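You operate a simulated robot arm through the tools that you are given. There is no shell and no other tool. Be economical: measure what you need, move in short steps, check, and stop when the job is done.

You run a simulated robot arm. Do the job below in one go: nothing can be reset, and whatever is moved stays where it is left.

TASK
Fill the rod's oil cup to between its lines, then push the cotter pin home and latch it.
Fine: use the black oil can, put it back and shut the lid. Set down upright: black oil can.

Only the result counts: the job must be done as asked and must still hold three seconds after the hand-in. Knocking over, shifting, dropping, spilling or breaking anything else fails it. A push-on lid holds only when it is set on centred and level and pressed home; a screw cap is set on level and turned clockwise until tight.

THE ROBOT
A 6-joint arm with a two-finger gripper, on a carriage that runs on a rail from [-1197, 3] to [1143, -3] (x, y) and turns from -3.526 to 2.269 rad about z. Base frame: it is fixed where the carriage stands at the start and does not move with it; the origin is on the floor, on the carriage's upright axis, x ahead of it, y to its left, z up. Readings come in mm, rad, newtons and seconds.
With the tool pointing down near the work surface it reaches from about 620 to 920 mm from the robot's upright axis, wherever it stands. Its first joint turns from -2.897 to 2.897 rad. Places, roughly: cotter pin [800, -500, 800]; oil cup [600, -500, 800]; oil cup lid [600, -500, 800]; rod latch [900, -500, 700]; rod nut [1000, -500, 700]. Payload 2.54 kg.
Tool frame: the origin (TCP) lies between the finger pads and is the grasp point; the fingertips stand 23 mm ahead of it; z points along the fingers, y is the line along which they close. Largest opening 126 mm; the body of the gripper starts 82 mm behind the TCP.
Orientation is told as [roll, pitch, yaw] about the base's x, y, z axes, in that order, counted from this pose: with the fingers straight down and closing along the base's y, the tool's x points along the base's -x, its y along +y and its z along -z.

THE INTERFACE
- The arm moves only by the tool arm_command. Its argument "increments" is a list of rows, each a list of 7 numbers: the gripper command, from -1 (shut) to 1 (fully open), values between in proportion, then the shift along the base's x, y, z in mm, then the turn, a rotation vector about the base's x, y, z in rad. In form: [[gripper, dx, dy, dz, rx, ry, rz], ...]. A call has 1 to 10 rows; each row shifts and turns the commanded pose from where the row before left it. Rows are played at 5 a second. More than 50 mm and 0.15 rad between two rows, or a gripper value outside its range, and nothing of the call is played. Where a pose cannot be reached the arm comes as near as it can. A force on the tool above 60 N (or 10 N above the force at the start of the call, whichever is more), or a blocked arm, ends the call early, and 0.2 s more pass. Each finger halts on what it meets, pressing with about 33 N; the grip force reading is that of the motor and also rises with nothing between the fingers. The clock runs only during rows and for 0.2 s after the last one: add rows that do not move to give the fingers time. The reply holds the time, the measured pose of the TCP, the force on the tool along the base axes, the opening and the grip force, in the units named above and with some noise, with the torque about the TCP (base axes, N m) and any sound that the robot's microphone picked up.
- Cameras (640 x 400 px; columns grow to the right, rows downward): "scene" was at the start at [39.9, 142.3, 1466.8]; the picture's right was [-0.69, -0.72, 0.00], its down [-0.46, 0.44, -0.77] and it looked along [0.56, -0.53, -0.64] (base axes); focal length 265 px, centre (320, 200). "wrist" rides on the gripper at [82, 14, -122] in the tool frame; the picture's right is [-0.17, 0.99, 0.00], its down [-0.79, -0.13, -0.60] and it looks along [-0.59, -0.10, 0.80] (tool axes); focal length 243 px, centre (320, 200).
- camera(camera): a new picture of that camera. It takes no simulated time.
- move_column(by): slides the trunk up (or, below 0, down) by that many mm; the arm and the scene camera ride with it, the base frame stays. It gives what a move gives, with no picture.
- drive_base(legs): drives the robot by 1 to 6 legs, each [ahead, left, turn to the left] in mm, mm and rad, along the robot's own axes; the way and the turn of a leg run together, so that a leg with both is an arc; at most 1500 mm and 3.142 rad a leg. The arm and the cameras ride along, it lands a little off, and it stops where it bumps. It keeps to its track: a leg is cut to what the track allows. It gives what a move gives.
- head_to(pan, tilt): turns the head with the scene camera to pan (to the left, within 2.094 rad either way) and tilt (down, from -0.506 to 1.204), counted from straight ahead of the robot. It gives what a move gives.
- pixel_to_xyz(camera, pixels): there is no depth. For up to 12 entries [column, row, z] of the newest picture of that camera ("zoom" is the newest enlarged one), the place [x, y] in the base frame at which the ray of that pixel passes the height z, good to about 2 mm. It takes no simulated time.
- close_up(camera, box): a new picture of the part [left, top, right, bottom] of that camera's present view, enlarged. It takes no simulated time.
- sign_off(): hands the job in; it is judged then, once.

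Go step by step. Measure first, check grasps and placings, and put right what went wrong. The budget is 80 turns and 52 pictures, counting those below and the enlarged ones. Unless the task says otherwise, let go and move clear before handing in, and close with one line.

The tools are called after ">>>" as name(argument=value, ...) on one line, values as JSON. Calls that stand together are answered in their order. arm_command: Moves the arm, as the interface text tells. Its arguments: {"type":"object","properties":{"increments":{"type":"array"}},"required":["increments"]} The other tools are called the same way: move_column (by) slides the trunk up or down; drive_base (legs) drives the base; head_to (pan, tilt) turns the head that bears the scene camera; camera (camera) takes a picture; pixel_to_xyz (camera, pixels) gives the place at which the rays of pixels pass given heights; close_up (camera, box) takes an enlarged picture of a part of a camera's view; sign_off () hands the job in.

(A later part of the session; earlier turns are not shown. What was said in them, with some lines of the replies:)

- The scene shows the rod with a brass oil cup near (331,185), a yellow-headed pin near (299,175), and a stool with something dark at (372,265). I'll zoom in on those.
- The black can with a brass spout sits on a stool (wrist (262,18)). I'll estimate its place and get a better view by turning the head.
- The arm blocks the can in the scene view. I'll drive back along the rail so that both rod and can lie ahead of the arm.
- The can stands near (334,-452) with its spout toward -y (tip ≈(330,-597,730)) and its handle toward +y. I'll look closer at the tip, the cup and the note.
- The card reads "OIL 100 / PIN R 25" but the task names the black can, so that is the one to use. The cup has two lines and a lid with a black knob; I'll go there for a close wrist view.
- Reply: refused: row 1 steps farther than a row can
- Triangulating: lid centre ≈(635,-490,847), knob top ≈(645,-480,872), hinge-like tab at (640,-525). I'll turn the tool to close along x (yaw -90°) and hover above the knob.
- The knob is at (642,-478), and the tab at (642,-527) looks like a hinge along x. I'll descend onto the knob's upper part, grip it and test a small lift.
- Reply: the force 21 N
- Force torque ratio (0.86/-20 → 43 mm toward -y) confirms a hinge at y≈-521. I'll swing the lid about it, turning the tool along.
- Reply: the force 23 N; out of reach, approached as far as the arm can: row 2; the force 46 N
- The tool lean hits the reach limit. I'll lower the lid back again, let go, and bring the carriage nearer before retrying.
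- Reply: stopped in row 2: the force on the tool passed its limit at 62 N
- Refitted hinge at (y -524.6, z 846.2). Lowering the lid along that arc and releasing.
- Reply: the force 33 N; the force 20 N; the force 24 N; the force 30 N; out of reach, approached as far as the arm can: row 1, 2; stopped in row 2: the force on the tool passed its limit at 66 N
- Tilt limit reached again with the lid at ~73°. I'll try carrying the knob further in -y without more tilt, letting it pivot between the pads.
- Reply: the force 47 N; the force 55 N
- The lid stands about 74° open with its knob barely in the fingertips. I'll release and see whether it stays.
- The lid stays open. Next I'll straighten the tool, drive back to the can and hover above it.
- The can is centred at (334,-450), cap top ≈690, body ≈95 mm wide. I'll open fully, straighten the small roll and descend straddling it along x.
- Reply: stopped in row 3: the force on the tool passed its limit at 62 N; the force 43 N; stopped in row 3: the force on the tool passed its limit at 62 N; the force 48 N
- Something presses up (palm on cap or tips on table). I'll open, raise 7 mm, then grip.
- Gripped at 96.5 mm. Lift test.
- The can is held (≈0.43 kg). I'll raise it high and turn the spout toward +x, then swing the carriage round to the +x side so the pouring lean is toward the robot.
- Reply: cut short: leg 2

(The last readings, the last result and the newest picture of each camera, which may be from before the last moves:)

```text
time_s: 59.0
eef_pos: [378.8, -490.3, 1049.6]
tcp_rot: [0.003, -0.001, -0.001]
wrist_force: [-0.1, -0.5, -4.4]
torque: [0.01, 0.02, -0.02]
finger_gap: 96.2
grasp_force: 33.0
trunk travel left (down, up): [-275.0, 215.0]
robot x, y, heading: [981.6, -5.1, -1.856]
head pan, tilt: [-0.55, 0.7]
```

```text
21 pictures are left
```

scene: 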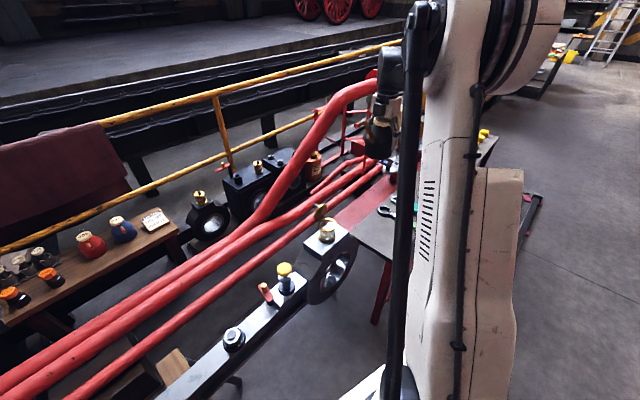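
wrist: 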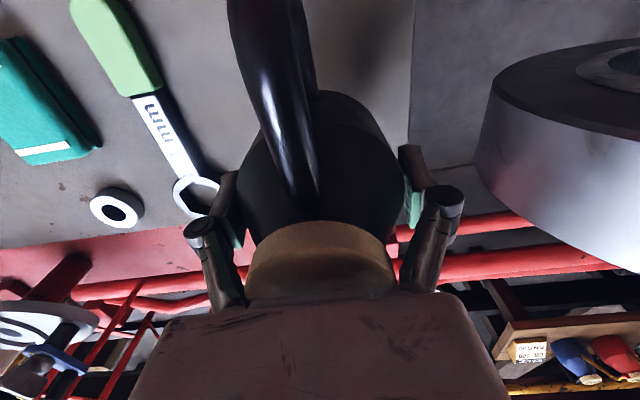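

Clear view of the open cup at (327,230) in scene. I'll bring the spout tip over the cup at zero tilt, then look along it.

>>> arm_command(increments=[[-1, 23, 0.4, -38, 0, 0, 0], [-1, 23, 0.4, -38, 0, 0, 0], [-1, 23, 0.4, -38, 0, 0, 0], [-1, 23, 0.4, -38, 0, 0, 0], [-1, 23, 0.4, -38, 0, 0, 0], [-1, 0, 0, 0, 0, 0, 0]])

>>> camera(camera="wrist")

>>> close_up(camera="scene", box=[260, 150, 400, 270])

```text
time_s: 60.4
eef_pos: [492.0, -489.2, 860.0]
tcp_rot: [0.002, -0.001, -0.002]
wrist_force: [0.4, -0.6, -3.8]
torque: [0.0, 0.01, 0.01]
finger_gap: 96.1
grasp_force: 32.9
trunk travel left (down, up): [-275.0, 215.0]
robot x, y, heading: [982.0, -4.1, -1.858]
head pan, tilt: [-0.55, 0.7]
```

```text
20 pictures are left
```

wrist: 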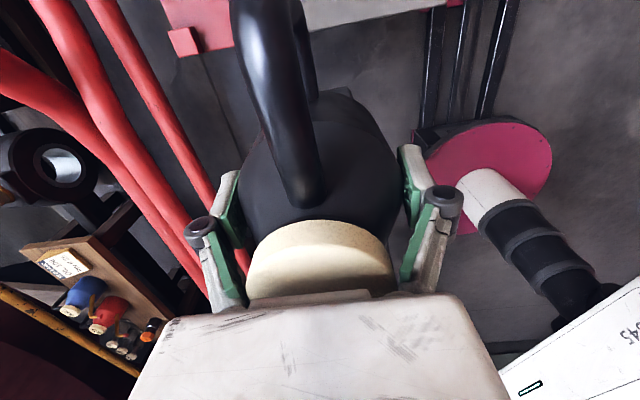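

```text
3.33 times, centred on (330, 210) of scene
```

zoom: 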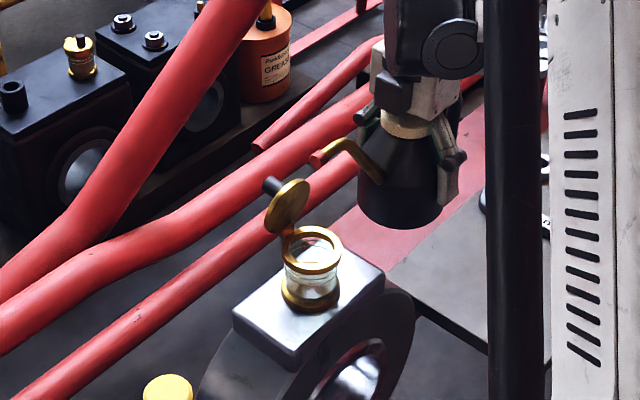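

>>> pixel_to_xyz(camera="zoom", pixels=[[316, 159, 960], [316, 159, 950], [314, 250, 840], [314, 250, 845], [312, 303, 770], [287, 207, 870]])

>>> close_up(camera="scene", box=[310, 205, 345, 245])

```text
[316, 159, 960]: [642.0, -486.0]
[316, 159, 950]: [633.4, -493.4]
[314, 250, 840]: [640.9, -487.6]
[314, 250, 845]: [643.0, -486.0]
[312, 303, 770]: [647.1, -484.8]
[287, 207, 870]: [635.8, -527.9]
```

```text
10.00 times, centred on (328, 225) of scene
```

zoom: 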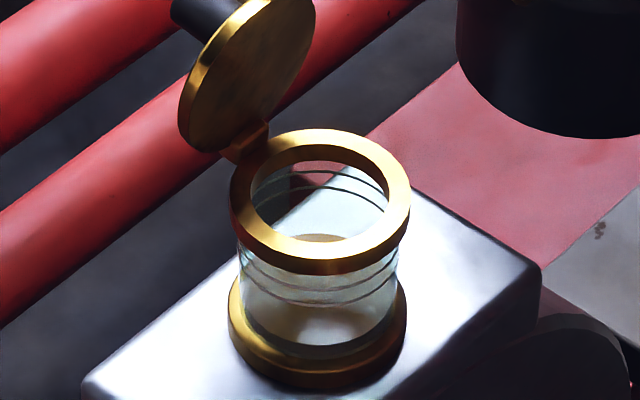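

Tip and cup line up at ≈(642,-487). The cup is nearly empty; lines are in its upper half. I'll tilt in steps keeping the tip over the cup.

>>> arm_command(increments=[[-1, -11, 1, -4.3, 0, 0.133, 0], [-1, -9.1, 0, -2.8, 0, 0.133, 0], [-1, -6.1, 0, 3, 0, 0.134, 0], [-1, 0, 0, 0, 0, 0, 0]])

>>> close_up(camera="scene", box=[300, 180, 360, 250])

```text
time_s: 61.4
eef_pos: [465.8, -486.4, 855.1]
tcp_rot: [0.0, 0.4, -0.002]
wrist_force: [-0.3, -0.4, -4.9]
torque: [0.0, -0.03, 0.04]
finger_gap: 96.1
grasp_force: 32.8
trunk travel left (down, up): [-275.0, 215.0]
robot x, y, heading: [986.7, 0.3, -1.862]
head pan, tilt: [-0.55, 0.7]
```

```text
5.71 times, centred on (330, 215) of scene
```

zoom: 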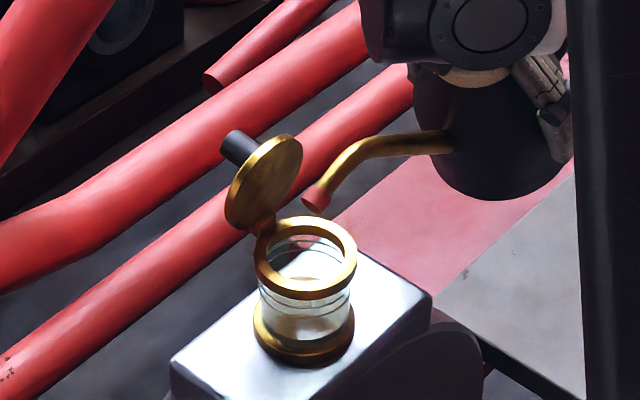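

>>> arm_command(increments=[[-1, -2.5, 0, 1, 0, 0.1, 0], [-1, -0.7, 0, 13, 0, 0.1, 0], [-1, 0, 0, 0, 0, 0, 0]])

>>> close_up(camera="scene", box=[300, 180, 360, 250])

>>> pixel_to_xyz(camera="zoom", pixels=[[316, 200, 868], [310, 210, 868]])

```text
time_s: 62.2
eef_pos: [462.3, -487.5, 869.3]
tcp_rot: [0.002, 0.599, -0.002]
wrist_force: [0.2, 0.6, -4.4]
torque: [-0.03, -0.01, 0.0]
finger_gap: 95.6
grasp_force: 32.9
trunk travel left (down, up): [-275.0, 215.0]
robot x, y, heading: [981.7, -2.9, -1.861]
head pan, tilt: [-0.55, 0.7]
```

```text
5.71 times, centred on (330, 215) of scene
```

zoom: 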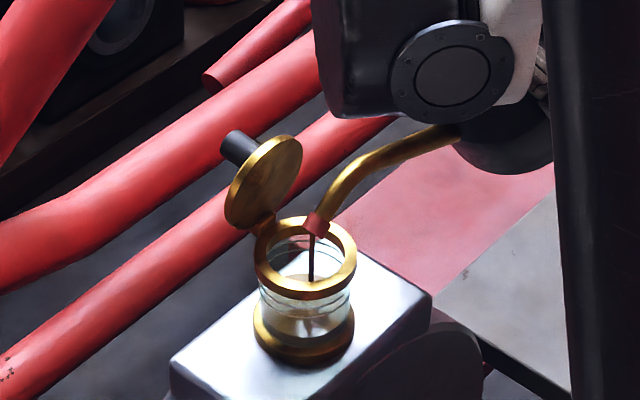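

```text
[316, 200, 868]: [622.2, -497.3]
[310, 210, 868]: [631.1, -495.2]
```

A dark stream falls into the cup. I'll hold about one second and check the level.

>>> arm_command(increments=[[-1, 0, 0, 0, 0, 0, 0], [-1, 0, 0, 0, 0, 0, 0], [-1, 0, 0, 0, 0, 0, 0], [-1, 0, 0, 0, 0, 0, 0]])

>>> close_up(camera="scene", box=[310, 205, 345, 245])

```text
time_s: 63.2
eef_pos: [462.3, -487.8, 869.1]
tcp_rot: [0.0, 0.601, -0.002]
wrist_force: [-1.2, -0.5, -3.7]
torque: [-0.01, -0.04, -0.02]
finger_gap: 95.8
grasp_force: 33.2
trunk travel left (down, up): [-275.0, 215.0]
robot x, y, heading: [979.0, -4.4, -1.858]
head pan, tilt: [-0.55, 0.7]
```

```text
10.00 times, centred on (328, 225) of scene
```

zoom: 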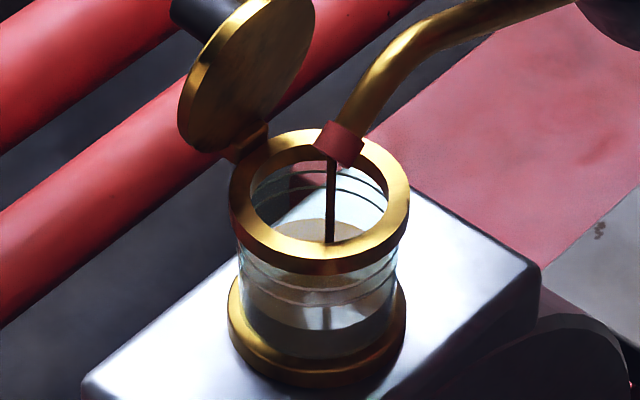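

The surface's back edge rose from row ≈235 to ≈218; the lines are at ≈172 and ≈190 there. I'll hold two more seconds.

>>> arm_command(increments=[[-1, 0, 0, 0, 0, 0, 0], [-1, 0, 0, 0, 0, 0, 0], [-1, 0, 0, 0, 0, 0, 0], [-1, 0, 0, 0, 0, 0, 0], [-1, 0, 0, 0, 0, 0, 0], [-1, 0, 0, 0, 0, 0, 0], [-1, 0, 0, 0, 0, 0, 0], [-1, 0, 0, 0, 0, 0, 0]])

>>> close_up(camera="scene", box=[310, 205, 345, 245])

```text
time_s: 65.0
eef_pos: [463.1, -488.3, 869.4]
tcp_rot: [0.0, 0.599, -0.002]
wrist_force: [0.3, -0.5, -4.1]
torque: [0.0, 0.01, -0.02]
finger_gap: 95.7
grasp_force: 32.9
trunk travel left (down, up): [-275.0, 215.0]
robot x, y, heading: [985.3, -2.1, -1.863]
head pan, tilt: [-0.55, 0.7]
```

```text
10.00 times, centred on (328, 225) of scene
```

zoom: 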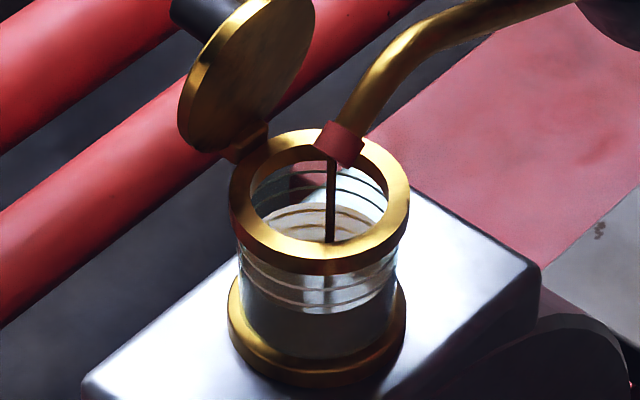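

>>> arm_command(increments=[[-1, 0, 0, 0, 0, 0, 0], [-1, 0, 0, 0, 0, 0, 0], [-1, 0, 0, 0, 0, 0, 0], [-1, 0, 0, 0, 0, 0, 0], [-1, 0, 0, 0, 0, 0, 0], [-1, 0, 0, 0, 0, 0, 0], [-1, 0, 0, 0, 0, 0, 0], [-1, 0, 0, 0, 0, 0, 0]])

>>> close_up(camera="scene", box=[310, 205, 345, 245])

```text
time_s: 66.8
eef_pos: [462.3, -488.7, 870.0]
tcp_rot: [0.0, 0.598, -0.003]
wrist_force: [0.1, 0.0, -4.8]
torque: [0.0, -0.01, 0.01]
finger_gap: 95.6
grasp_force: 33.3
trunk travel left (down, up): [-275.0, 215.0]
robot x, y, heading: [980.7, -5.9, -1.862]
head pan, tilt: [-0.55, 0.7]
```

```text
10.00 times, centred on (328, 225) of scene
```

zoom: 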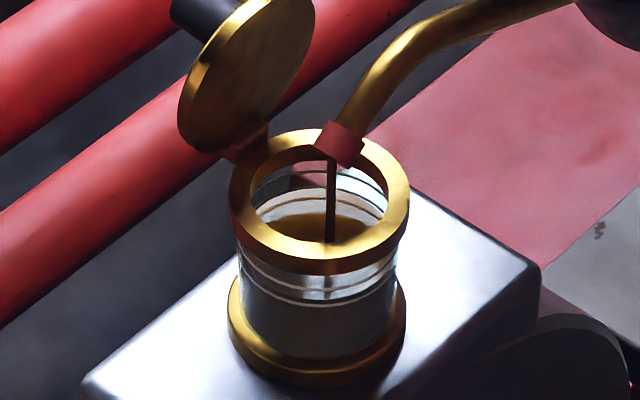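

>>> arm_command(increments=[[-1, 0, 0, 0, 0, 0, 0], [-1, 0, 0, 0, 0, 0, 0], [-1, 0, 0, 0, 0, 0, 0], [-1, 0, 0, 0, 0, 0, 0], [-1, 0, 0, 0, 0, 0, 0]])

>>> close_up(camera="scene", box=[316, 216, 340, 240])

```text
time_s: 68.0
eef_pos: [462.7, -487.9, 868.7]
tcp_rot: [0.001, 0.598, -0.002]
wrist_force: [0.3, -0.3, -3.9]
torque: [-0.01, -0.01, 0.02]
finger_gap: 95.8
grasp_force: 33.1
trunk travel left (down, up): [-275.0, 215.0]
robot x, y, heading: [980.2, -0.2, -1.856]
head pan, tilt: [-0.55, 0.7]
```

```text
16.00 times, centred on (328, 228) of scene
```

zoom: 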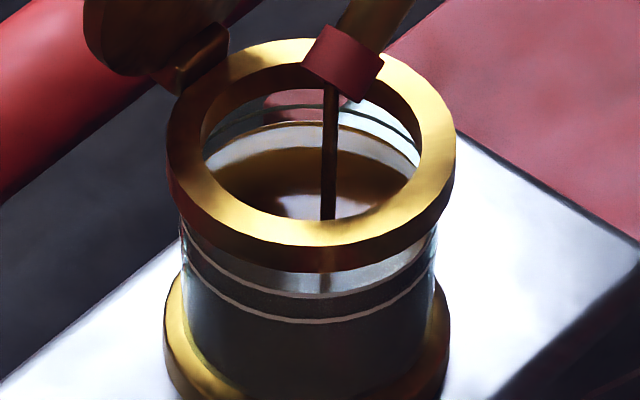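

The oil now lies between the two lines (upper line front ≈295, lower ≈320, dark oil starting just under the upper). Stop pouring right now.

>>> arm_command(increments=[[-1, 1, 0, 0, 0, -0.149, 0], [-1, 5, 0, 0, 0, -0.149, 0], [-1, 8, 0, 5, 0, -0.149, 0], [-1, 12, 0, 10, 0, -0.149, 0], [-1, 0, 0, 0, 0, 0, 0]])

>>> close_up(camera="scene", box=[316, 214, 340, 242])

```text
time_s: 69.2
eef_pos: [487.9, -487.7, 884.5]
tcp_rot: [0.002, 0.0, -0.001]
wrist_force: [0.2, -0.6, -4.7]
torque: [0.0, 0.01, -0.01]
finger_gap: 95.8
grasp_force: 32.7
trunk travel left (down, up): [-275.0, 215.0]
robot x, y, heading: [981.5, -2.0, -1.859]
head pan, tilt: [-0.55, 0.7]
```

```text
14.29 times, centred on (328, 228) of scene
```

zoom: 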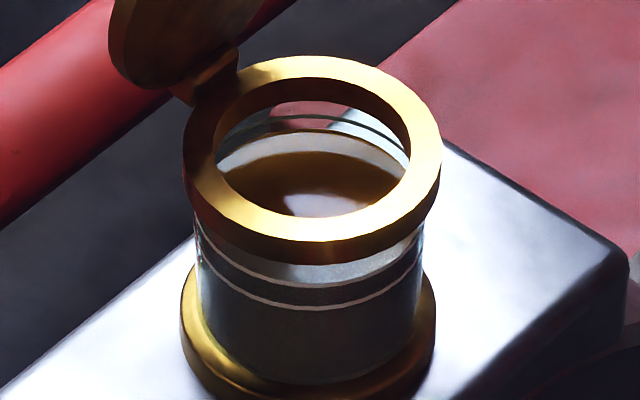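

The level sits between the lines and the flow has stopped. I'll lift away, turn the can back and drive it back to its bench along the way I came, raised for safety.

>>> arm_command(increments=[[-1, 0, 0, 45, 0, 0, 0], [-1, -22, 0, 40, 0, 0, 0], [-1, -22, 0, 40, 0, 0, 0], [-1, -22, 0, 40, 0, 0, -0.14], [-1, -22, 0, 0, 0, 0, -0.147], [-1, -22, 0, 0, 0, 0, -0.147], [-1, 0, 0, 0, 0, 0, -0.147], [-1, 0, 0, 0, 0, 0, -0.147], [-1, 0, 0, 0, 0, 0, -0.147], [-1, 0, 0, 0, 0, 0, -0.147]])

>>> arm_command(increments=[[-1, 0, 0, 0, 0, 0, -0.147], [-1, 0, 0, 0, 0, 0, -0.147], [-1, 0, 0, 0, 0, 0, -0.147], [-1, 0, 0, 0, 0, 0, -0.147], [-1, 0, 0, 0, 0, 0, -0.147], [-1, 0, 0, 0, 0, 0, -0.096], [-1, 0, 0, 0, 0, 0, 0]])

>>> drive_base(legs=[[0, 0, 0.94], [-230, -302, 0], [0, 0, 0.46], [-269, -133, 0], [0, 0, 0.46]])

```text
time_s: 71.4
eef_pos: [378.2, -487.3, 1049.2]
tcp_rot: [0.002, 0.001, -1.025]
wrist_force: [-0.1, -0.8, -4.6]
torque: [0.0, 0.03, 0.01]
finger_gap: 95.9
grasp_force: 33.3
trunk travel left (down, up): [-275.0, 215.0]
robot x, y, heading: [983.9, -3.9, -1.858]
head pan, tilt: [-0.55, 0.7]
```

```text
time_s: 73.0
eef_pos: [377.5, -487.2, 1050.1]
tcp_rot: [0.001, 0.002, -1.856]
wrist_force: [-0.3, -0.4, -4.0]
torque: [0.0, 0.02, 0.01]
finger_gap: 95.8
grasp_force: 32.8
trunk travel left (down, up): [-275.0, 215.0]
robot x, y, heading: [982.0, -6.1, -1.863]
head pan, tilt: [-0.55, 0.7]
```

```text
time_s: 82.2
eef_pos: [937.8, -436.0, 1049.6]
tcp_rot: [0.002, 0.003, 0.012]
wrist_force: [-1.2, -0.2, -4.8]
torque: [0.01, 0.01, 0.0]
finger_gap: 95.6
grasp_force: 33.1
trunk travel left (down, up): [-275.0, 215.0]
robot x, y, heading: [296.4, -0.5, 0.01]
head pan, tilt: [-0.55, 0.7]
```

>>> drive_base(legs=[[-600, 0, 0]])

>>> arm_command(increments=[[-1, 0, 0, 0, 0, 0, -0.147], [-1, 0, 0, 0, 0, 0, -0.147], [-1, 0, 0, 0, 0, 0, -0.147], [-1, 0, 0, 0, 0, 0, -0.147], [-1, 0, 0, 0, 0, 0, -0.147], [-1, 0, 0, 0, 0, 0, -0.147], [-1, 0, 0, 0, 0, 0, -0.147], [-1, 0, 0, 0, 0, 0, -0.147], [-1, 0, 0, 0, 0, 0, -0.147], [-1, 0, 0, 0, 0, 0, -0.147]])

```text
time_s: 85.5
eef_pos: [343.4, -444.1, 1050.8]
tcp_rot: [0.002, 0.002, -0.001]
wrist_force: [0.2, -0.1, -4.0]
torque: [-0.01, 0.04, 0.01]
finger_gap: 95.6
grasp_force: 33.1
trunk travel left (down, up): [-275.0, 215.0]
robot x, y, heading: [-290.0, 2.5, -0.004]
head pan, tilt: [-0.55, 0.7]
```

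```text
time_s: 87.7
eef_pos: [344.0, -444.0, 1050.1]
tcp_rot: [0.001, 0.001, -1.474]
wrist_force: [0.7, -0.7, -3.5]
torque: [-0.01, 0.0, -0.01]
finger_gap: 95.5
grasp_force: 33.5
trunk travel left (down, up): [-275.0, 215.0]
robot x, y, heading: [-289.8, 0.3, -0.003]
head pan, tilt: [-0.55, 0.7]
```

>>> arm_command(increments=[[-1, -10, -6.5, -30, 0, 0, -0.104], [-1, 0, 0, -45, 0, 0, 0], [-1, 0, 0, -45, 0, 0, 0], [-1, 0, 0, -45, 0, 0, 0], [-1, 0, 0, -45, 0, 0, 0], [-1, 0, 0, -45, 0, 0, 0], [-1, 0, 0, -45, 0, 0, 0], [-1, 0, 0, -45, 0, 0, 0], [-1, 0, 0, -40, 0, 0, 0], [-1, 0, 0, 0, 0, 0, 0]])

>>> arm_command(increments=[[-1, 0, 0, -20, 0, 0, 0], [-1, 0, 0, -8, 0, 0, 0], [-1, 0, 0, -3, 0, 0, 0], [-1, 0, 0, 0, 0, 0, 0]])

>>> camera(camera="wrist")

```text
time_s: 89.9
eef_pos: [334.8, -449.7, 666.2]
tcp_rot: [0.001, 0.003, -1.575]
wrist_force: [-0.5, -0.3, -4.3]
torque: [0.01, 0.0, 0.01]
finger_gap: 95.4
grasp_force: 32.8
trunk travel left (down, up): [-275.0, 215.0]
robot x, y, heading: [-289.3, 0.9, -0.004]
head pan, tilt: [-0.55, 0.7]
```

```text
time_s: 90.9
eef_pos: [334.2, -449.9, 635.7]
tcp_rot: [0.003, 0.001, -1.573]
wrist_force: [4.0, -3.7, 11.3]
torque: [-0.45, 0.45, 0.18]
finger_gap: 95.7
grasp_force: 33.2
trunk travel left (down, up): [-275.0, 215.0]
robot x, y, heading: [-292.2, 2.1, -0.001]
head pan, tilt: [-0.55, 0.7]
```

```text
10 pictures are left
```

wrist: 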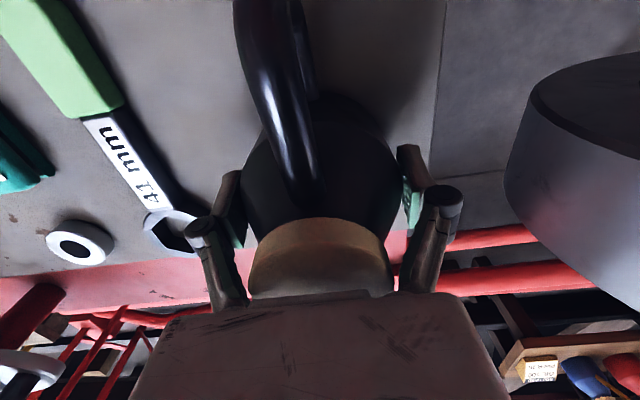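

The can touches the bench (+11 N at z 635.7). Release and rise straight up.

>>> arm_command(increments=[[0.6, 0, 0, 0, 0, 0, 0], [1, 0, 0, 0, 0, 0, 0], [1, 0, 0, 0, 0, 0, 0], [1, 0, 0, 20, 0, 0, 0], [1, 0, 0, 40, 0, 0, 0], [1, 0, 0, 45, 0, 0, 0], [1, 0, 0, 45, 0, 0, 0], [1, 0, 0, 45, 0, 0, 0]])

>>> arm_command(increments=[[0, 0, 0, 45, 0, 0, 0], [0, 0, 0, 45, 0, 0, 0], [-0.3, 0, 0, 45, 0, 0, 0], [-0.3, 0, 0, 35, 0, 0, 0]])

>>> drive_base(legs=[[440, 0, 0]])

>>> camera(camera="wrist")

```text
time_s: 92.7
eef_pos: [334.4, -450.3, 829.5]
tcp_rot: [-0.002, 0.001, -1.576]
wrist_force: [-0.5, 0.5, -0.2]
torque: [-0.03, 0.03, -0.03]
finger_gap: 126.4
grasp_force: 0.1
trunk travel left (down, up): [-275.0, 215.0]
robot x, y, heading: [-288.8, -0.7, -0.001]
head pan, tilt: [-0.55, 0.7]
```

```text
time_s: 93.7
eef_pos: [335.5, -448.0, 1001.0]
tcp_rot: [-0.001, 0.002, -1.574]
wrist_force: [0.2, 0.0, -0.3]
torque: [-0.04, 0.01, 0.0]
finger_gap: 44.1
grasp_force: 0.0
trunk travel left (down, up): [-275.0, 215.0]
robot x, y, heading: [-289.8, -1.5, -0.002]
head pan, tilt: [-0.55, 0.7]
```

```text
time_s: 96.4
eef_pos: [780.7, -444.3, 1000.2]
tcp_rot: [0.0, 0.003, -1.566]
wrist_force: [-0.5, 0.3, -0.3]
torque: [-0.01, -0.02, -0.01]
finger_gap: 44.0
grasp_force: 0.0
trunk travel left (down, up): [-275.0, 215.0]
robot x, y, heading: [151.3, -4.2, 0.006]
head pan, tilt: [-0.55, 0.7]
```

```text
9 pictures are left
```

wrist: 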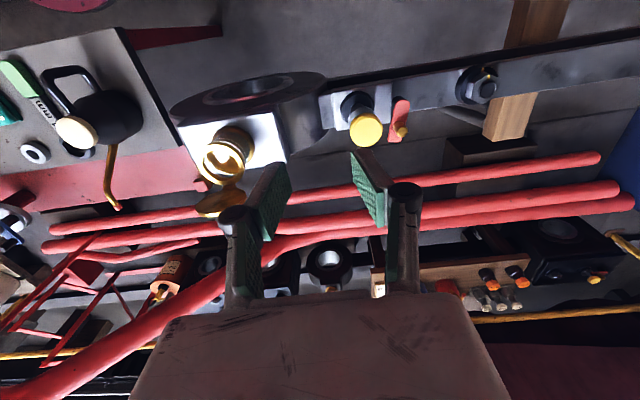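

The can is back upright and the lid stands leaned past vertical toward -y. I'll close the fingers, go behind the lid and sweep it shut toward +y.

>>> arm_command(increments=[[-1, -28, -31, 0, 0, 0, 0], [-1, -28, -31, 0, 0, 0, 0], [-1, -28, -31, 0, 0, 0, 0], [-1, -28, -31, 0, 0, 0, 0], [-1, -27, -32, 0, 0, 0, 0], [-1, 0, 0, -45, 0, 0, 0], [-1, 0, 0, -45, 0, 0, 0], [-1, 0, 0, -7, 0, 0, 0], [-1, 0, 0, 0, 0, 0, 0]])

>>> arm_command(increments=[[-1, 0, 12, 0, 0, 0, 0], [-1, 0, 12, 0, 0, 0, 0], [-1, 0, 12, 0, 0, 0, 0], [-1, 0, 12, 0, 0, 0, 0], [-1, 0, 12, 0, 0, 0, 0], [-1, 0, 12, 0, 0, 0, 0], [-1, 0, 12, 0, 0, 0, 0], [-1, 0, 0, 0, 0, 0, 0]])

>>> close_up(camera="wrist", box=[200, 40, 440, 240])

```text
time_s: 98.4
eef_pos: [641.7, -597.9, 902.5]
tcp_rot: [0.0, 0.002, -1.566]
wrist_force: [0.1, -0.5, 0.0]
torque: [0.0, 0.02, -0.05]
finger_gap: 0.0
grasp_force: 28.1
trunk travel left (down, up): [-275.0, 215.0]
robot x, y, heading: [149.1, -1.6, 0.006]
head pan, tilt: [-0.55, 0.7]
```

```text
time_s: 100.2
eef_pos: [642.6, -515.1, 904.0]
tcp_rot: [0.0, 0.002, -1.565]
wrist_force: [0.5, 0.2, 0.4]
torque: [0.01, 0.01, 0.01]
finger_gap: 0.2
grasp_force: 28.4
trunk travel left (down, up): [-275.0, 215.0]
robot x, y, heading: [149.7, -4.9, 0.004]
head pan, tilt: [-0.55, 0.7]
```

```text
2.00 times, centred on (320, 140) of wrist
```

zoom: 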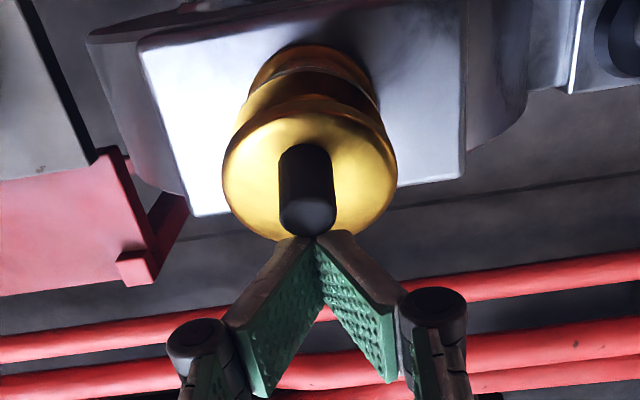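

The lid is nearly down. I'll push a bit more, then press on the knob from above.

>>> arm_command(increments=[[-1, 0, 10, 0, 0, 0, 0], [-1, 0, 0, 35, 0, 0, 0], [-1, 0, 27, 0, 0, 0, 0], [-1, 0, 0, -20, 0, 0, 0], [-1, 0, 0, -12, 0, 0, 0], [-1, 0, 0, -6, 0, 0, 0], [-1, 0, 0, -4, 0, 0, 0], [-1, 0, 0, 0, 0, 0, 0]])

```text
time_s: 102.0
eef_pos: [642.7, -478.4, 896.1]
tcp_rot: [-0.001, 0.002, -1.566]
wrist_force: [-0.3, 0.3, -0.4]
torque: [0.01, 0.02, -0.01]
finger_gap: 0.3
grasp_force: 28.7
trunk travel left (down, up): [-275.0, 215.0]
robot x, y, heading: [151.8, 0.5, 0.004]
head pan, tilt: [-0.55, 0.7]
```

>>> arm_command(increments=[[-1, 0, 0, -3, 0, 0, 0], [-1, 0, 0, -2, 0, 0, 0], [-1, 0, 0, 0, 0, 0, 0]])

>>> arm_command(increments=[[-1, 0, 0, -2, 0, 0, 0], [-1, 0, 0, -1.5, 0, 0, 0], [-1, 0, 0, 0, 0, 0, 0]])

```text
time_s: 102.8
eef_pos: [641.5, -478.3, 893.3]
tcp_rot: [0.003, 0.001, -1.564]
wrist_force: [12.5, -6.9, 46.4]
torque: [-0.23, -0.25, 0.01]
finger_gap: 6.1
grasp_force: 28.2
trunk travel left (down, up): [-275.0, 215.0]
robot x, y, heading: [154.1, -1.3, 0.005]
head pan, tilt: [-0.55, 0.7]
```

```text
time_s: 103.1
eef_pos: [641.9, -478.2, 893.2]
tcp_rot: [0.003, 0.0, -1.563]
wrist_force: [0.2, -1.5, 40.6]
torque: [-0.06, 0.04, -0.02]
finger_gap: 6.1
grasp_force: 28.1
trunk travel left (down, up): [-275.0, 215.0]
robot x, y, heading: [151.9, 0.8, 0.003]
head pan, tilt: [-0.55, 0.7]
stopped in row 1: the force on the tool passed its limit at 64 N (the readings are from after the stop); the commanded pose is now the measured one
```

Lid is pressed shut (46 N at closed height). Rise and move over the pin for a look.

>>> arm_command(increments=[[-1, 0, 0, 40, 0, 0, 0], [-1, 0, 0, 40, 0, 0, 0], [-1, 40, 0, 0, 0, 0, 0], [-1, 40, 0, 0, 0, 0, 0], [-1, 40, 0, 0, 0, 0, 0], [-1, 20, 0, 0, 0, 0, 0], [-1, 0, 0, 0, 0, 0, 0]])

>>> camera(camera="wrist")

```text
time_s: 104.7
eef_pos: [784.0, -476.1, 971.2]
tcp_rot: [0.002, 0.003, -1.564]
wrist_force: [-0.3, -0.1, -0.3]
torque: [-0.05, -0.01, 0.01]
finger_gap: 0.0
grasp_force: 28.2
trunk travel left (down, up): [-275.0, 215.0]
robot x, y, heading: [154.5, 1.0, 0.006]
head pan, tilt: [-0.55, 0.7]
```

```text
7 pictures are left
```

wrist: 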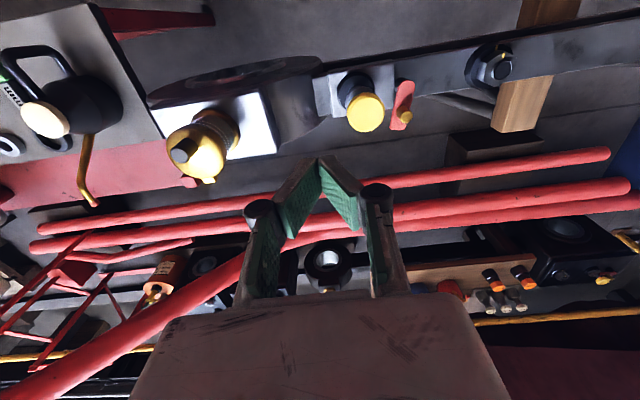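

>>> close_up(camera="wrist", box=[310, 30, 530, 170])

>>> pixel_to_xyz(camera="wrist", pixels=[[366, 112, 850], [366, 112, 840], [366, 112, 830], [350, 84, 770], [350, 84, 750], [405, 118, 800], [405, 118, 780], [405, 86, 790], [405, 86, 780], [399, 125, 790]])

```text
2.86 times, centred on (420, 100) of wrist
```

zoom: 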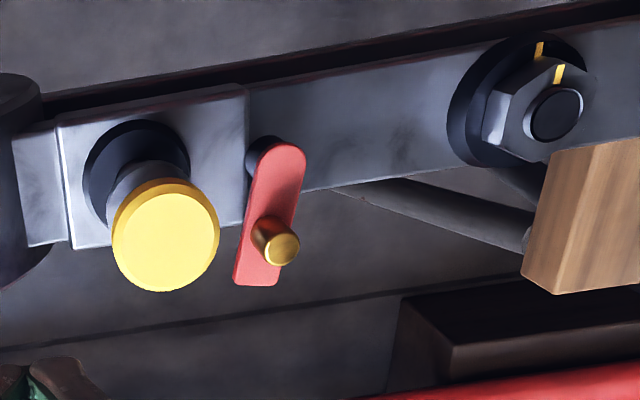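

```text
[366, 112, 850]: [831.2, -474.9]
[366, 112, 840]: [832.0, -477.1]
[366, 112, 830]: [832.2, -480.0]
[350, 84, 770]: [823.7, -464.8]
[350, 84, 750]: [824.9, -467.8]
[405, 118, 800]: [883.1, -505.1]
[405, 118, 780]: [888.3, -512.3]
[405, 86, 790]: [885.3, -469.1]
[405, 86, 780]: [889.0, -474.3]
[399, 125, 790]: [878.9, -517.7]
```

The pin head top is near (833,-487,810) and the red latch lever with brass knob is beside it. I'll push the head down with the closed fingertips.

>>> arm_command(increments=[[-1, 48, -10, 0, 0, 0, 0], [-1, 1, -1, -45, 0, 0, 0], [-1, 0, 0, -45, 0, 0, 0], [-1, 0, 0, -28, 0, 0, 0], [-1, 0, 0, 0, 0, 0, 0]])

>>> arm_command(increments=[[-1, 0, 0, -6, 0, 0, 0], [-1, 0, 0, -6, 0, 0, 0], [-1, 0, 0, -5, 0, 0, 0], [-1, 0, 0, -5, 0, 0, 0], [-1, 0, 0, -5, 0, 0, 0], [-1, 0, 0, 0, 0, 0, 0]])

```text
time_s: 105.9
eef_pos: [833.0, -489.7, 851.6]
tcp_rot: [0.002, 0.002, -1.562]
wrist_force: [0.2, 0.5, -1.1]
torque: [-0.01, 0.03, 0.0]
finger_gap: 0.0
grasp_force: 28.2
trunk travel left (down, up): [-275.0, 215.0]
robot x, y, heading: [151.3, -1.5, 0.009]
head pan, tilt: [-0.55, 0.7]
```

```text
time_s: 107.3
eef_pos: [832.8, -489.3, 826.3]
tcp_rot: [0.001, 0.001, -1.563]
wrist_force: [0.4, -0.4, 0.3]
torque: [-0.01, 0.0, 0.03]
finger_gap: 0.1
grasp_force: 27.8
trunk travel left (down, up): [-275.0, 215.0]
robot x, y, heading: [150.9, 0.1, 0.005]
head pan, tilt: [-0.55, 0.7]
```

>>> arm_command(increments=[[-1, 0, 0, -5, 0, 0, 0], [-1, 0, 0, -5, 0, 0, 0], [-1, 0, 0, -5, 0, 0, 0], [-1, 0, 0, -5, 0, 0, 0], [-1, 0, 0, 0, 0, 0, 0]])

```text
time_s: 108.5
eef_pos: [832.8, -490.0, 806.2]
tcp_rot: [0.002, 0.001, -1.565]
wrist_force: [0.8, -0.1, -0.1]
torque: [-0.02, 0.01, 0.0]
finger_gap: 0.2
grasp_force: 28.5
trunk travel left (down, up): [-275.0, 215.0]
robot x, y, heading: [152.7, -0.4, 0.006]
head pan, tilt: [-0.55, 0.7]
```

>>> close_up(camera="wrist", box=[220, 20, 460, 220])

```text
2.00 times, centred on (340, 120) of wrist
```

zoom: 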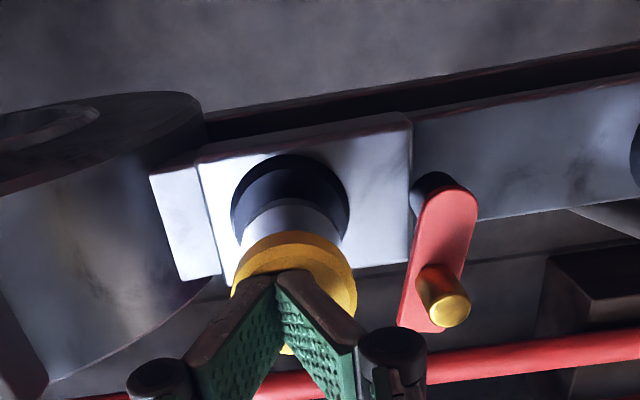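

>>> pixel_to_xyz(camera="zoom", pixels=[[452, 310, 780], [452, 310, 770], [452, 310, 760], [452, 310, 750], [440, 270, 750], [440, 270, 740], [436, 190, 750], [436, 190, 740], [293, 190, 740], [293, 190, 720], [405, 115, 720]])

>>> arm_command(increments=[[-1, 4, 1, -4, 0, 0, 0], [-1, 0, 0, -5, 0, 0, 0], [-1, 0, 0, -4, 0, 0, 0], [-1, 0, 0, 0, 0, 0, 0]])

```text
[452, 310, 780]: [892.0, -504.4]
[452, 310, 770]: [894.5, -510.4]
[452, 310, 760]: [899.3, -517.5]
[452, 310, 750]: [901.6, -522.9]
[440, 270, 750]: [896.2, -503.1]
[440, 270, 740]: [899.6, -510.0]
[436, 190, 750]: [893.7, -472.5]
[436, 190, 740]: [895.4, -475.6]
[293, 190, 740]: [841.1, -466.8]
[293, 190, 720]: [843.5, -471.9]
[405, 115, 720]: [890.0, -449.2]
```

```text
time_s: 109.5
eef_pos: [835.3, -487.8, 793.2]
tcp_rot: [0.002, 0.002, -1.564]
wrist_force: [-1.2, 0.3, 0.1]
torque: [-0.03, -0.02, 0.0]
finger_gap: 0.0
grasp_force: 28.1
trunk travel left (down, up): [-275.0, 215.0]
robot x, y, heading: [151.6, 0.4, 0.006]
head pan, tilt: [-0.55, 0.7]
```

>>> arm_command(increments=[[-1, 0, 0, -5, 0, 0, 0], [-1, 0, 0, -5, 0, 0, 0], [-1, 0, 0, -4, 0, 0, 0], [-1, 0, 0, -4, 0, 0, 0], [-1, 0, 0, 0, 0, 0, 0]])

```text
time_s: 110.5
eef_pos: [836.0, -489.3, 782.2]
tcp_rot: [0.007, -0.002, -1.565]
wrist_force: [-5.6, 4.1, 33.4]
torque: [0.1, 0.14, 0.0]
finger_gap: 6.1
grasp_force: 29.1
trunk travel left (down, up): [-275.0, 215.0]
robot x, y, heading: [151.5, -0.9, 0.005]
head pan, tilt: [-0.55, 0.7]
stopped in row 5: the force on the tool passed its limit at 67 N (the readings are from after the stop); the commanded pose is now the measured one
```

>>> arm_command(increments=[[-1, 0, 0, -1.5, 0, 0, 0], [-1, 0, 0, -1.5, 0, 0, 0], [-1, 0, 0, 0, 0, 0, 0]])

>>> arm_command(increments=[[-1, 0, 0, -1.5, 0, 0, 0], [-1, 0, 0, -1.5, 0, 0, 0], [-1, 0, 0, 0, 0, 0, 0]])

```text
time_s: 111.1
eef_pos: [835.4, -489.6, 782.0]
tcp_rot: [0.005, -0.004, -1.564]
wrist_force: [-9.4, 6.6, 38.6]
torque: [0.2, 0.25, -0.01]
finger_gap: 5.9
grasp_force: 28.2
trunk travel left (down, up): [-275.0, 215.0]
robot x, y, heading: [152.3, -0.8, 0.003]
head pan, tilt: [-0.55, 0.7]
stopped in row 2: the force on the tool passed its limit at 64 N (the readings are from after the stop); the commanded pose is now the measured one
```

```text
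time_s: 111.7
eef_pos: [835.3, -490.3, 781.7]
tcp_rot: [0.008, -0.003, -1.564]
wrist_force: [-9.3, 6.9, 40.2]
torque: [0.2, 0.32, -0.01]
finger_gap: 6.0
grasp_force: 28.4
trunk travel left (down, up): [-275.0, 215.0]
robot x, y, heading: [152.9, -1.1, 0.006]
head pan, tilt: [-0.55, 0.7]
stopped in row 2: the force on the tool passed its limit at 63 N (the readings are from after the stop); the commanded pose is now the measured one
```

Solid stop at tip ≈759. I'll back off and check whether the pin has gone down.

>>> arm_command(increments=[[-1, 0, 0, 45, 0, 0, 0], [-1, -30, 0, 35, 0, 0, 0], [-1, -30, 0, 20, 0, 0, 0], [-1, 0, 0, 0, 0, 0, 0]])

>>> close_up(camera="wrist", box=[290, 20, 530, 190])

>>> pixel_to_xyz(camera="zoom", pixels=[[320, 200, 759], [320, 200, 740]])

```text
time_s: 112.7
eef_pos: [778.3, -490.7, 878.9]
tcp_rot: [0.008, -0.002, -1.564]
wrist_force: [-0.4, -0.4, 0.1]
torque: [0.01, 0.0, -0.01]
finger_gap: 0.1
grasp_force: 28.6
trunk travel left (down, up): [-275.0, 215.0]
robot x, y, heading: [148.1, -1.2, 0.007]
head pan, tilt: [-0.55, 0.7]
```

```text
2.35 times, centred on (410, 105) of wrist
```

zoom: 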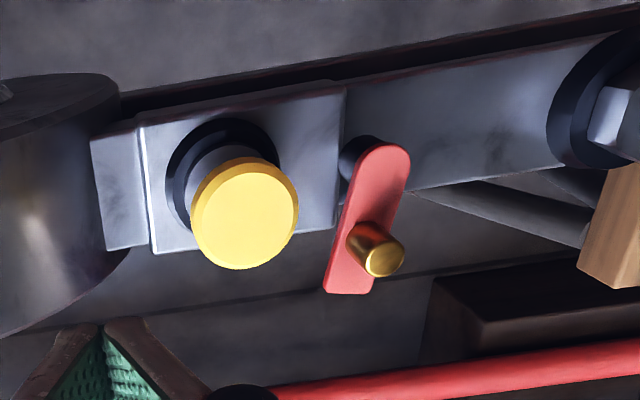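

```text
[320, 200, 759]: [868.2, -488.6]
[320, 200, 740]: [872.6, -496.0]
```

>>> pixel_to_xyz(camera="zoom", pixels=[[243, 213, 759], [243, 213, 780], [243, 213, 800], [219, 175, 730], [219, 175, 715], [219, 175, 700], [383, 260, 773], [383, 260, 763], [380, 160, 740], [340, 285, 740], [338, 290, 730]])

>>> head_to(pan=-0.45, tilt=0.75)

>>> camera(camera="scene")

```text
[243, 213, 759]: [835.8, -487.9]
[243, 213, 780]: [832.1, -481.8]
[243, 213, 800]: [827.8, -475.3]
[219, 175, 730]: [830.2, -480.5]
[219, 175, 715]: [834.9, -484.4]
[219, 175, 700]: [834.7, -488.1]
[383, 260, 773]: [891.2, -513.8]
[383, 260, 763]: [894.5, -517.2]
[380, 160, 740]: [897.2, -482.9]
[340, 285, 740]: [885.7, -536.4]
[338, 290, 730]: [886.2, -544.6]
```

```text
time_s: 113.3
eef_pos: [778.8, -492.1, 878.5]
tcp_rot: [0.006, -0.003, -1.564]
wrist_force: [-0.2, -0.1, 0.3]
torque: [0.02, 0.0, -0.03]
finger_gap: 0.3
grasp_force: 28.6
trunk travel left (down, up): [-275.0, 215.0]
robot x, y, heading: [151.6, -1.4, 0.007]
head pan, tilt: [-0.45, 0.75]
```

```text
3 pictures are left
```

scene: 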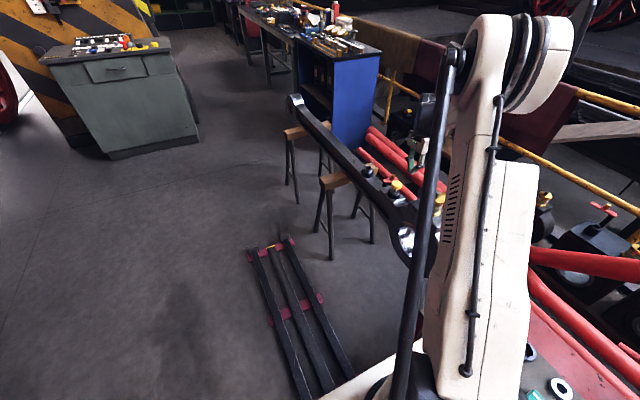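

The head dropped from ≈802 to 759, so the pin is home. Next, the latch: knob ≈(892,-514,773), pivot ≈(895,-487); I'll swing it over the pin by pushing the knob toward -x, then +y.

>>> drive_base(legs=[[120, 0, 0]])

```text
time_s: 114.6
eef_pos: [896.7, -493.7, 879.6]
tcp_rot: [0.006, -0.002, -1.566]
wrist_force: [0.6, 0.2, -0.4]
torque: [0.0, -0.03, -0.02]
finger_gap: 0.0
grasp_force: 28.5
trunk travel left (down, up): [-275.0, 215.0]
robot x, y, heading: [272.6, -1.2, 0.004]
head pan, tilt: [-0.45, 0.75]
```

>>> arm_command(increments=[[-1, 22, -21, 0, 0, 0, 0], [-1, 0, 0, -45, 0, 0, 0], [-1, 0, 0, -40, 0, 0, 0], [-1, 0, 0, -9, 0, 0, 0], [-1, 0, 0, 0, 0, 0, 0]])

>>> arm_command(increments=[[-1, -6, 0, 0, 0, 0, 0], [-1, -6, 0, 0, 0, 0, 0], [-1, -5, 1, 0, 0, 0, 0], [-1, -5, 1, 0, 0, 0, 0], [-1, -5, 2, 0, 0, 0, 0], [-1, 0, 0, 0, 0, 0, 0]])

```text
time_s: 115.8
eef_pos: [920.4, -512.1, 784.2]
tcp_rot: [0.005, -0.001, -1.565]
wrist_force: [0.4, -0.5, 0.4]
torque: [-0.02, -0.01, -0.02]
finger_gap: 0.0
grasp_force: 27.5
trunk travel left (down, up): [-275.0, 215.0]
robot x, y, heading: [274.1, -4.1, 0.008]
head pan, tilt: [-0.45, 0.75]
```

```text
time_s: 117.2
eef_pos: [891.3, -509.2, 785.6]
tcp_rot: [0.005, -0.002, -1.566]
wrist_force: [0.0, 0.1, 0.1]
torque: [0.04, 0.0, -0.01]
finger_gap: 0.0
grasp_force: 28.1
trunk travel left (down, up): [-275.0, 215.0]
robot x, y, heading: [271.7, 0.6, 0.001]
head pan, tilt: [-0.45, 0.75]
```

>>> close_up(camera="wrist", box=[200, 20, 440, 190])

```text
2.35 times, centred on (320, 105) of wrist
```

zoom: 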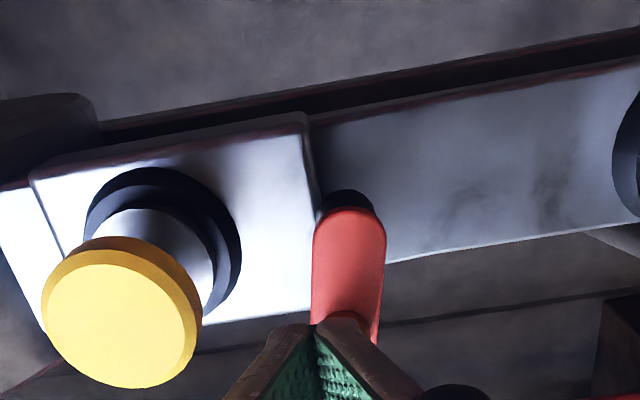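

The tips passed over the knob: reconciling three views gives knob top ≈(899,-521,750), pivot ≈(898,-490). I'll go back and push lower.

>>> arm_command(increments=[[-1, 0, 0, 20, 0, 0, 0], [-1, 34, -12, 0, 0, 0, 0], [-1, 0, 0, -25, 0, 0, 0], [-1, 0, 0, -16, 0, 0, 0], [-1, 0, 0, 0, 0, 0, 0]])

>>> arm_command(increments=[[-1, -6, 0, 0, 0, 0, 0], [-1, -6, 0, 0, 0, 0, 0], [-1, -5, 1, 0, 0, 0, 0], [-1, -5, 2, 0, 0, 0, 0], [-1, -5, 3, 0, 0, 0, 0], [-1, 0, 0, 0, 0, 0, 0]])

```text
time_s: 118.4
eef_pos: [927.8, -523.1, 764.8]
tcp_rot: [0.003, -0.002, -1.567]
wrist_force: [0.0, 0.1, 0.1]
torque: [0.0, -0.01, 0.02]
finger_gap: 0.1
grasp_force: 28.5
trunk travel left (down, up): [-275.0, 215.0]
robot x, y, heading: [272.0, -0.8, 0.002]
head pan, tilt: [-0.45, 0.75]
```

```text
time_s: 119.8
eef_pos: [901.5, -515.6, 764.9]
tcp_rot: [0.008, -0.003, -1.566]
wrist_force: [12.1, 6.4, 3.7]
torque: [0.12, -0.08, -0.19]
finger_gap: 0.0
grasp_force: 28.2
trunk travel left (down, up): [-275.0, 215.0]
robot x, y, heading: [274.0, -2.1, 0.003]
head pan, tilt: [-0.45, 0.75]
```

Contact now (12 N). Keep pushing toward -x.

>>> arm_command(increments=[[-1, -4, 1, 0, 0, 0, 0], [-1, -4, 1.5, 0, 0, 0, 0], [-1, -4, 2, 0, 0, 0, 0], [-1, -3, 2, 0, 0, 0, 0], [-1, 0, 0, 0, 0, 0, 0]])

```text
time_s: 120.5
eef_pos: [897.0, -506.9, 764.6]
tcp_rot: [0.015, -0.001, -1.559]
wrist_force: [10.5, -1.3, 3.5]
torque: [0.02, -0.07, -0.1]
finger_gap: 0.2
grasp_force: 28.6
trunk travel left (down, up): [-275.0, 215.0]
robot x, y, heading: [273.0, -0.6, 0.008]
head pan, tilt: [-0.45, 0.75]
stopped in row 3: the force on the tool passed its limit at 66 N (the readings are from after the stop); the commanded pose is now the measured one
```

Hard stop at x≈897. I'll back off and look at the latch.

>>> arm_command(increments=[[-1, 8, 0, 0, 0, 0, 0], [-1, 20, 0, 20, 0, 0, 0], [-1, 0, 0, 45, 0, 0, 0], [-1, -15, -20, 40, 0, 0, 0], [-1, 0, 0, 0, 0, 0, 0]])

>>> close_up(camera="wrist", box=[170, 10, 430, 180])

```text
time_s: 121.7
eef_pos: [909.1, -530.8, 872.7]
tcp_rot: [0.012, -0.003, -1.561]
wrist_force: [0.2, 0.1, 0.7]
torque: [-0.02, 0.0, -0.01]
finger_gap: 0.0
grasp_force: 28.8
trunk travel left (down, up): [-275.0, 215.0]
robot x, y, heading: [275.9, -1.2, 0.0]
head pan, tilt: [-0.45, 0.75]
```

```text
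2.35 times, centred on (300, 95) of wrist
```

zoom: 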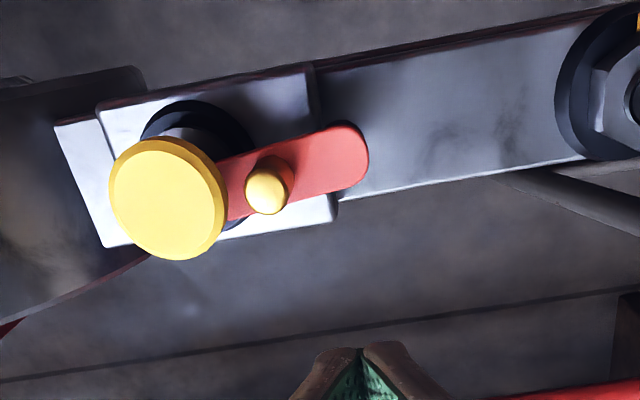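

The latch bar now lies over the pin collar under the yellow head. I'll check its angle numerically.

>>> pixel_to_xyz(camera="zoom", pixels=[[335, 125, 738], [215, 160, 738], [355, 190, 738], [228, 220, 738], [267, 190, 750], [168, 198, 759], [340, 155, 738], [97, 110, 712], [312, 65, 712], [330, 197, 712], [110, 247, 712]])

```text
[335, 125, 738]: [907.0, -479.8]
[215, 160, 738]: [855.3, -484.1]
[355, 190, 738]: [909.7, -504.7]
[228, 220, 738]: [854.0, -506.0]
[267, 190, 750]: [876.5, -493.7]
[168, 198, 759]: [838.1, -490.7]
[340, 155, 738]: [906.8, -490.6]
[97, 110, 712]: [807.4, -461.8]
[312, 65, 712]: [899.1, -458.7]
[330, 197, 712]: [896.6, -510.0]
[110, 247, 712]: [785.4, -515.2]
```

Bar is within a degree or so of aligned. A gentle +y nudge on the knob will make sure it is at its stop.

>>> arm_command(increments=[[-1, -33, -3, 0, 0, 0, 0], [-1, 0, 0, -45, 0, 0, 0], [-1, 0, 0, -45, 0, 0, 0], [-1, 0, 0, -16, 0, 0, 0], [-1, 0, 0, 0, 0, 0, 0]])

>>> arm_command(increments=[[-1, 0, 6, 0, 0, 0, 0], [-1, 0, 6, 0, 0, 0, 0], [-1, 0, 4, 0, 0, 0, 0], [-1, 0, 3, 0, 0, 0, 0], [-1, 0, 2, 0, 0, 0, 0], [-1, 0, 2, 0, 0, 0, 0], [-1, 0, 0, 0, 0, 0, 0]])

```text
time_s: 122.9
eef_pos: [875.0, -532.1, 763.8]
tcp_rot: [0.012, -0.002, -1.559]
wrist_force: [0.2, -0.6, 0.6]
torque: [0.0, 0.0, 0.01]
finger_gap: 0.3
grasp_force: 28.7
trunk travel left (down, up): [-275.0, 215.0]
robot x, y, heading: [271.6, -5.5, 0.003]
head pan, tilt: [-0.45, 0.75]
```

```text
time_s: 124.5
eef_pos: [873.6, -512.3, 763.2]
tcp_rot: [0.013, -0.003, -1.566]
wrist_force: [7.0, -37.8, 6.1]
torque: [-0.67, -0.2, -0.08]
finger_gap: 6.1
grasp_force: 29.1
trunk travel left (down, up): [-275.0, 215.0]
robot x, y, heading: [273.3, -2.4, 0.006]
head pan, tilt: [-0.45, 0.75]
```

Firm stop at 38 N: the latch is against its stop. Back off, rise clear, and take the last picture as a check.

>>> arm_command(increments=[[-1, 0, -10, 0, 0, 0, 0], [-1, 0, 0, 40, 0, 0, 0], [-1, 0, 0, 45, 0, 0, 0], [-1, -10, 20, 40, 0, 0, 0], [-1, -30, 20, 30, 0, 0, 0], [-1, -40, 0, 30, 0, 0, 0], [-1, -40, 0, 20, 0, 0, 0], [-1, 0, 0, 0, 0, 0, 0]])

>>> camera(camera="wrist")

```text
time_s: 126.3
eef_pos: [754.7, -478.7, 969.1]
tcp_rot: [0.011, -0.003, -1.561]
wrist_force: [0.2, 0.3, 0.8]
torque: [0.0, -0.05, -0.02]
finger_gap: 0.2
grasp_force: 28.4
trunk travel left (down, up): [-275.0, 215.0]
robot x, y, heading: [270.6, 3.7, 0.009]
head pan, tilt: [-0.45, 0.75]
```

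```text
0 pictures are left
```

wrist: 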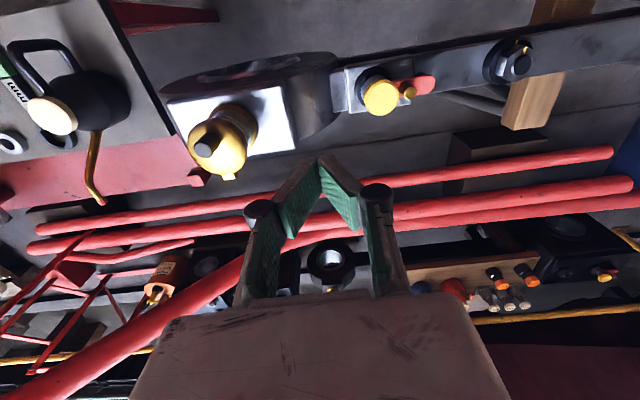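

The last picture shows the can upright in its place at (60,110), the lid shut at (218,148), and the pin down with the latch across it at (400,90). The arm is clear, so I'm handing in.

>>> sign_off()

```text
The job is handed in.
```

I filled the oil cup to between its lines from the black can and stood the can back upright in its place. The cup lid is pressed shut, and the cotter pin is pushed home and latched. The rod card says "OIL 100" and the blue can is marked 100; the black can has no marking, and I used it because you named it.
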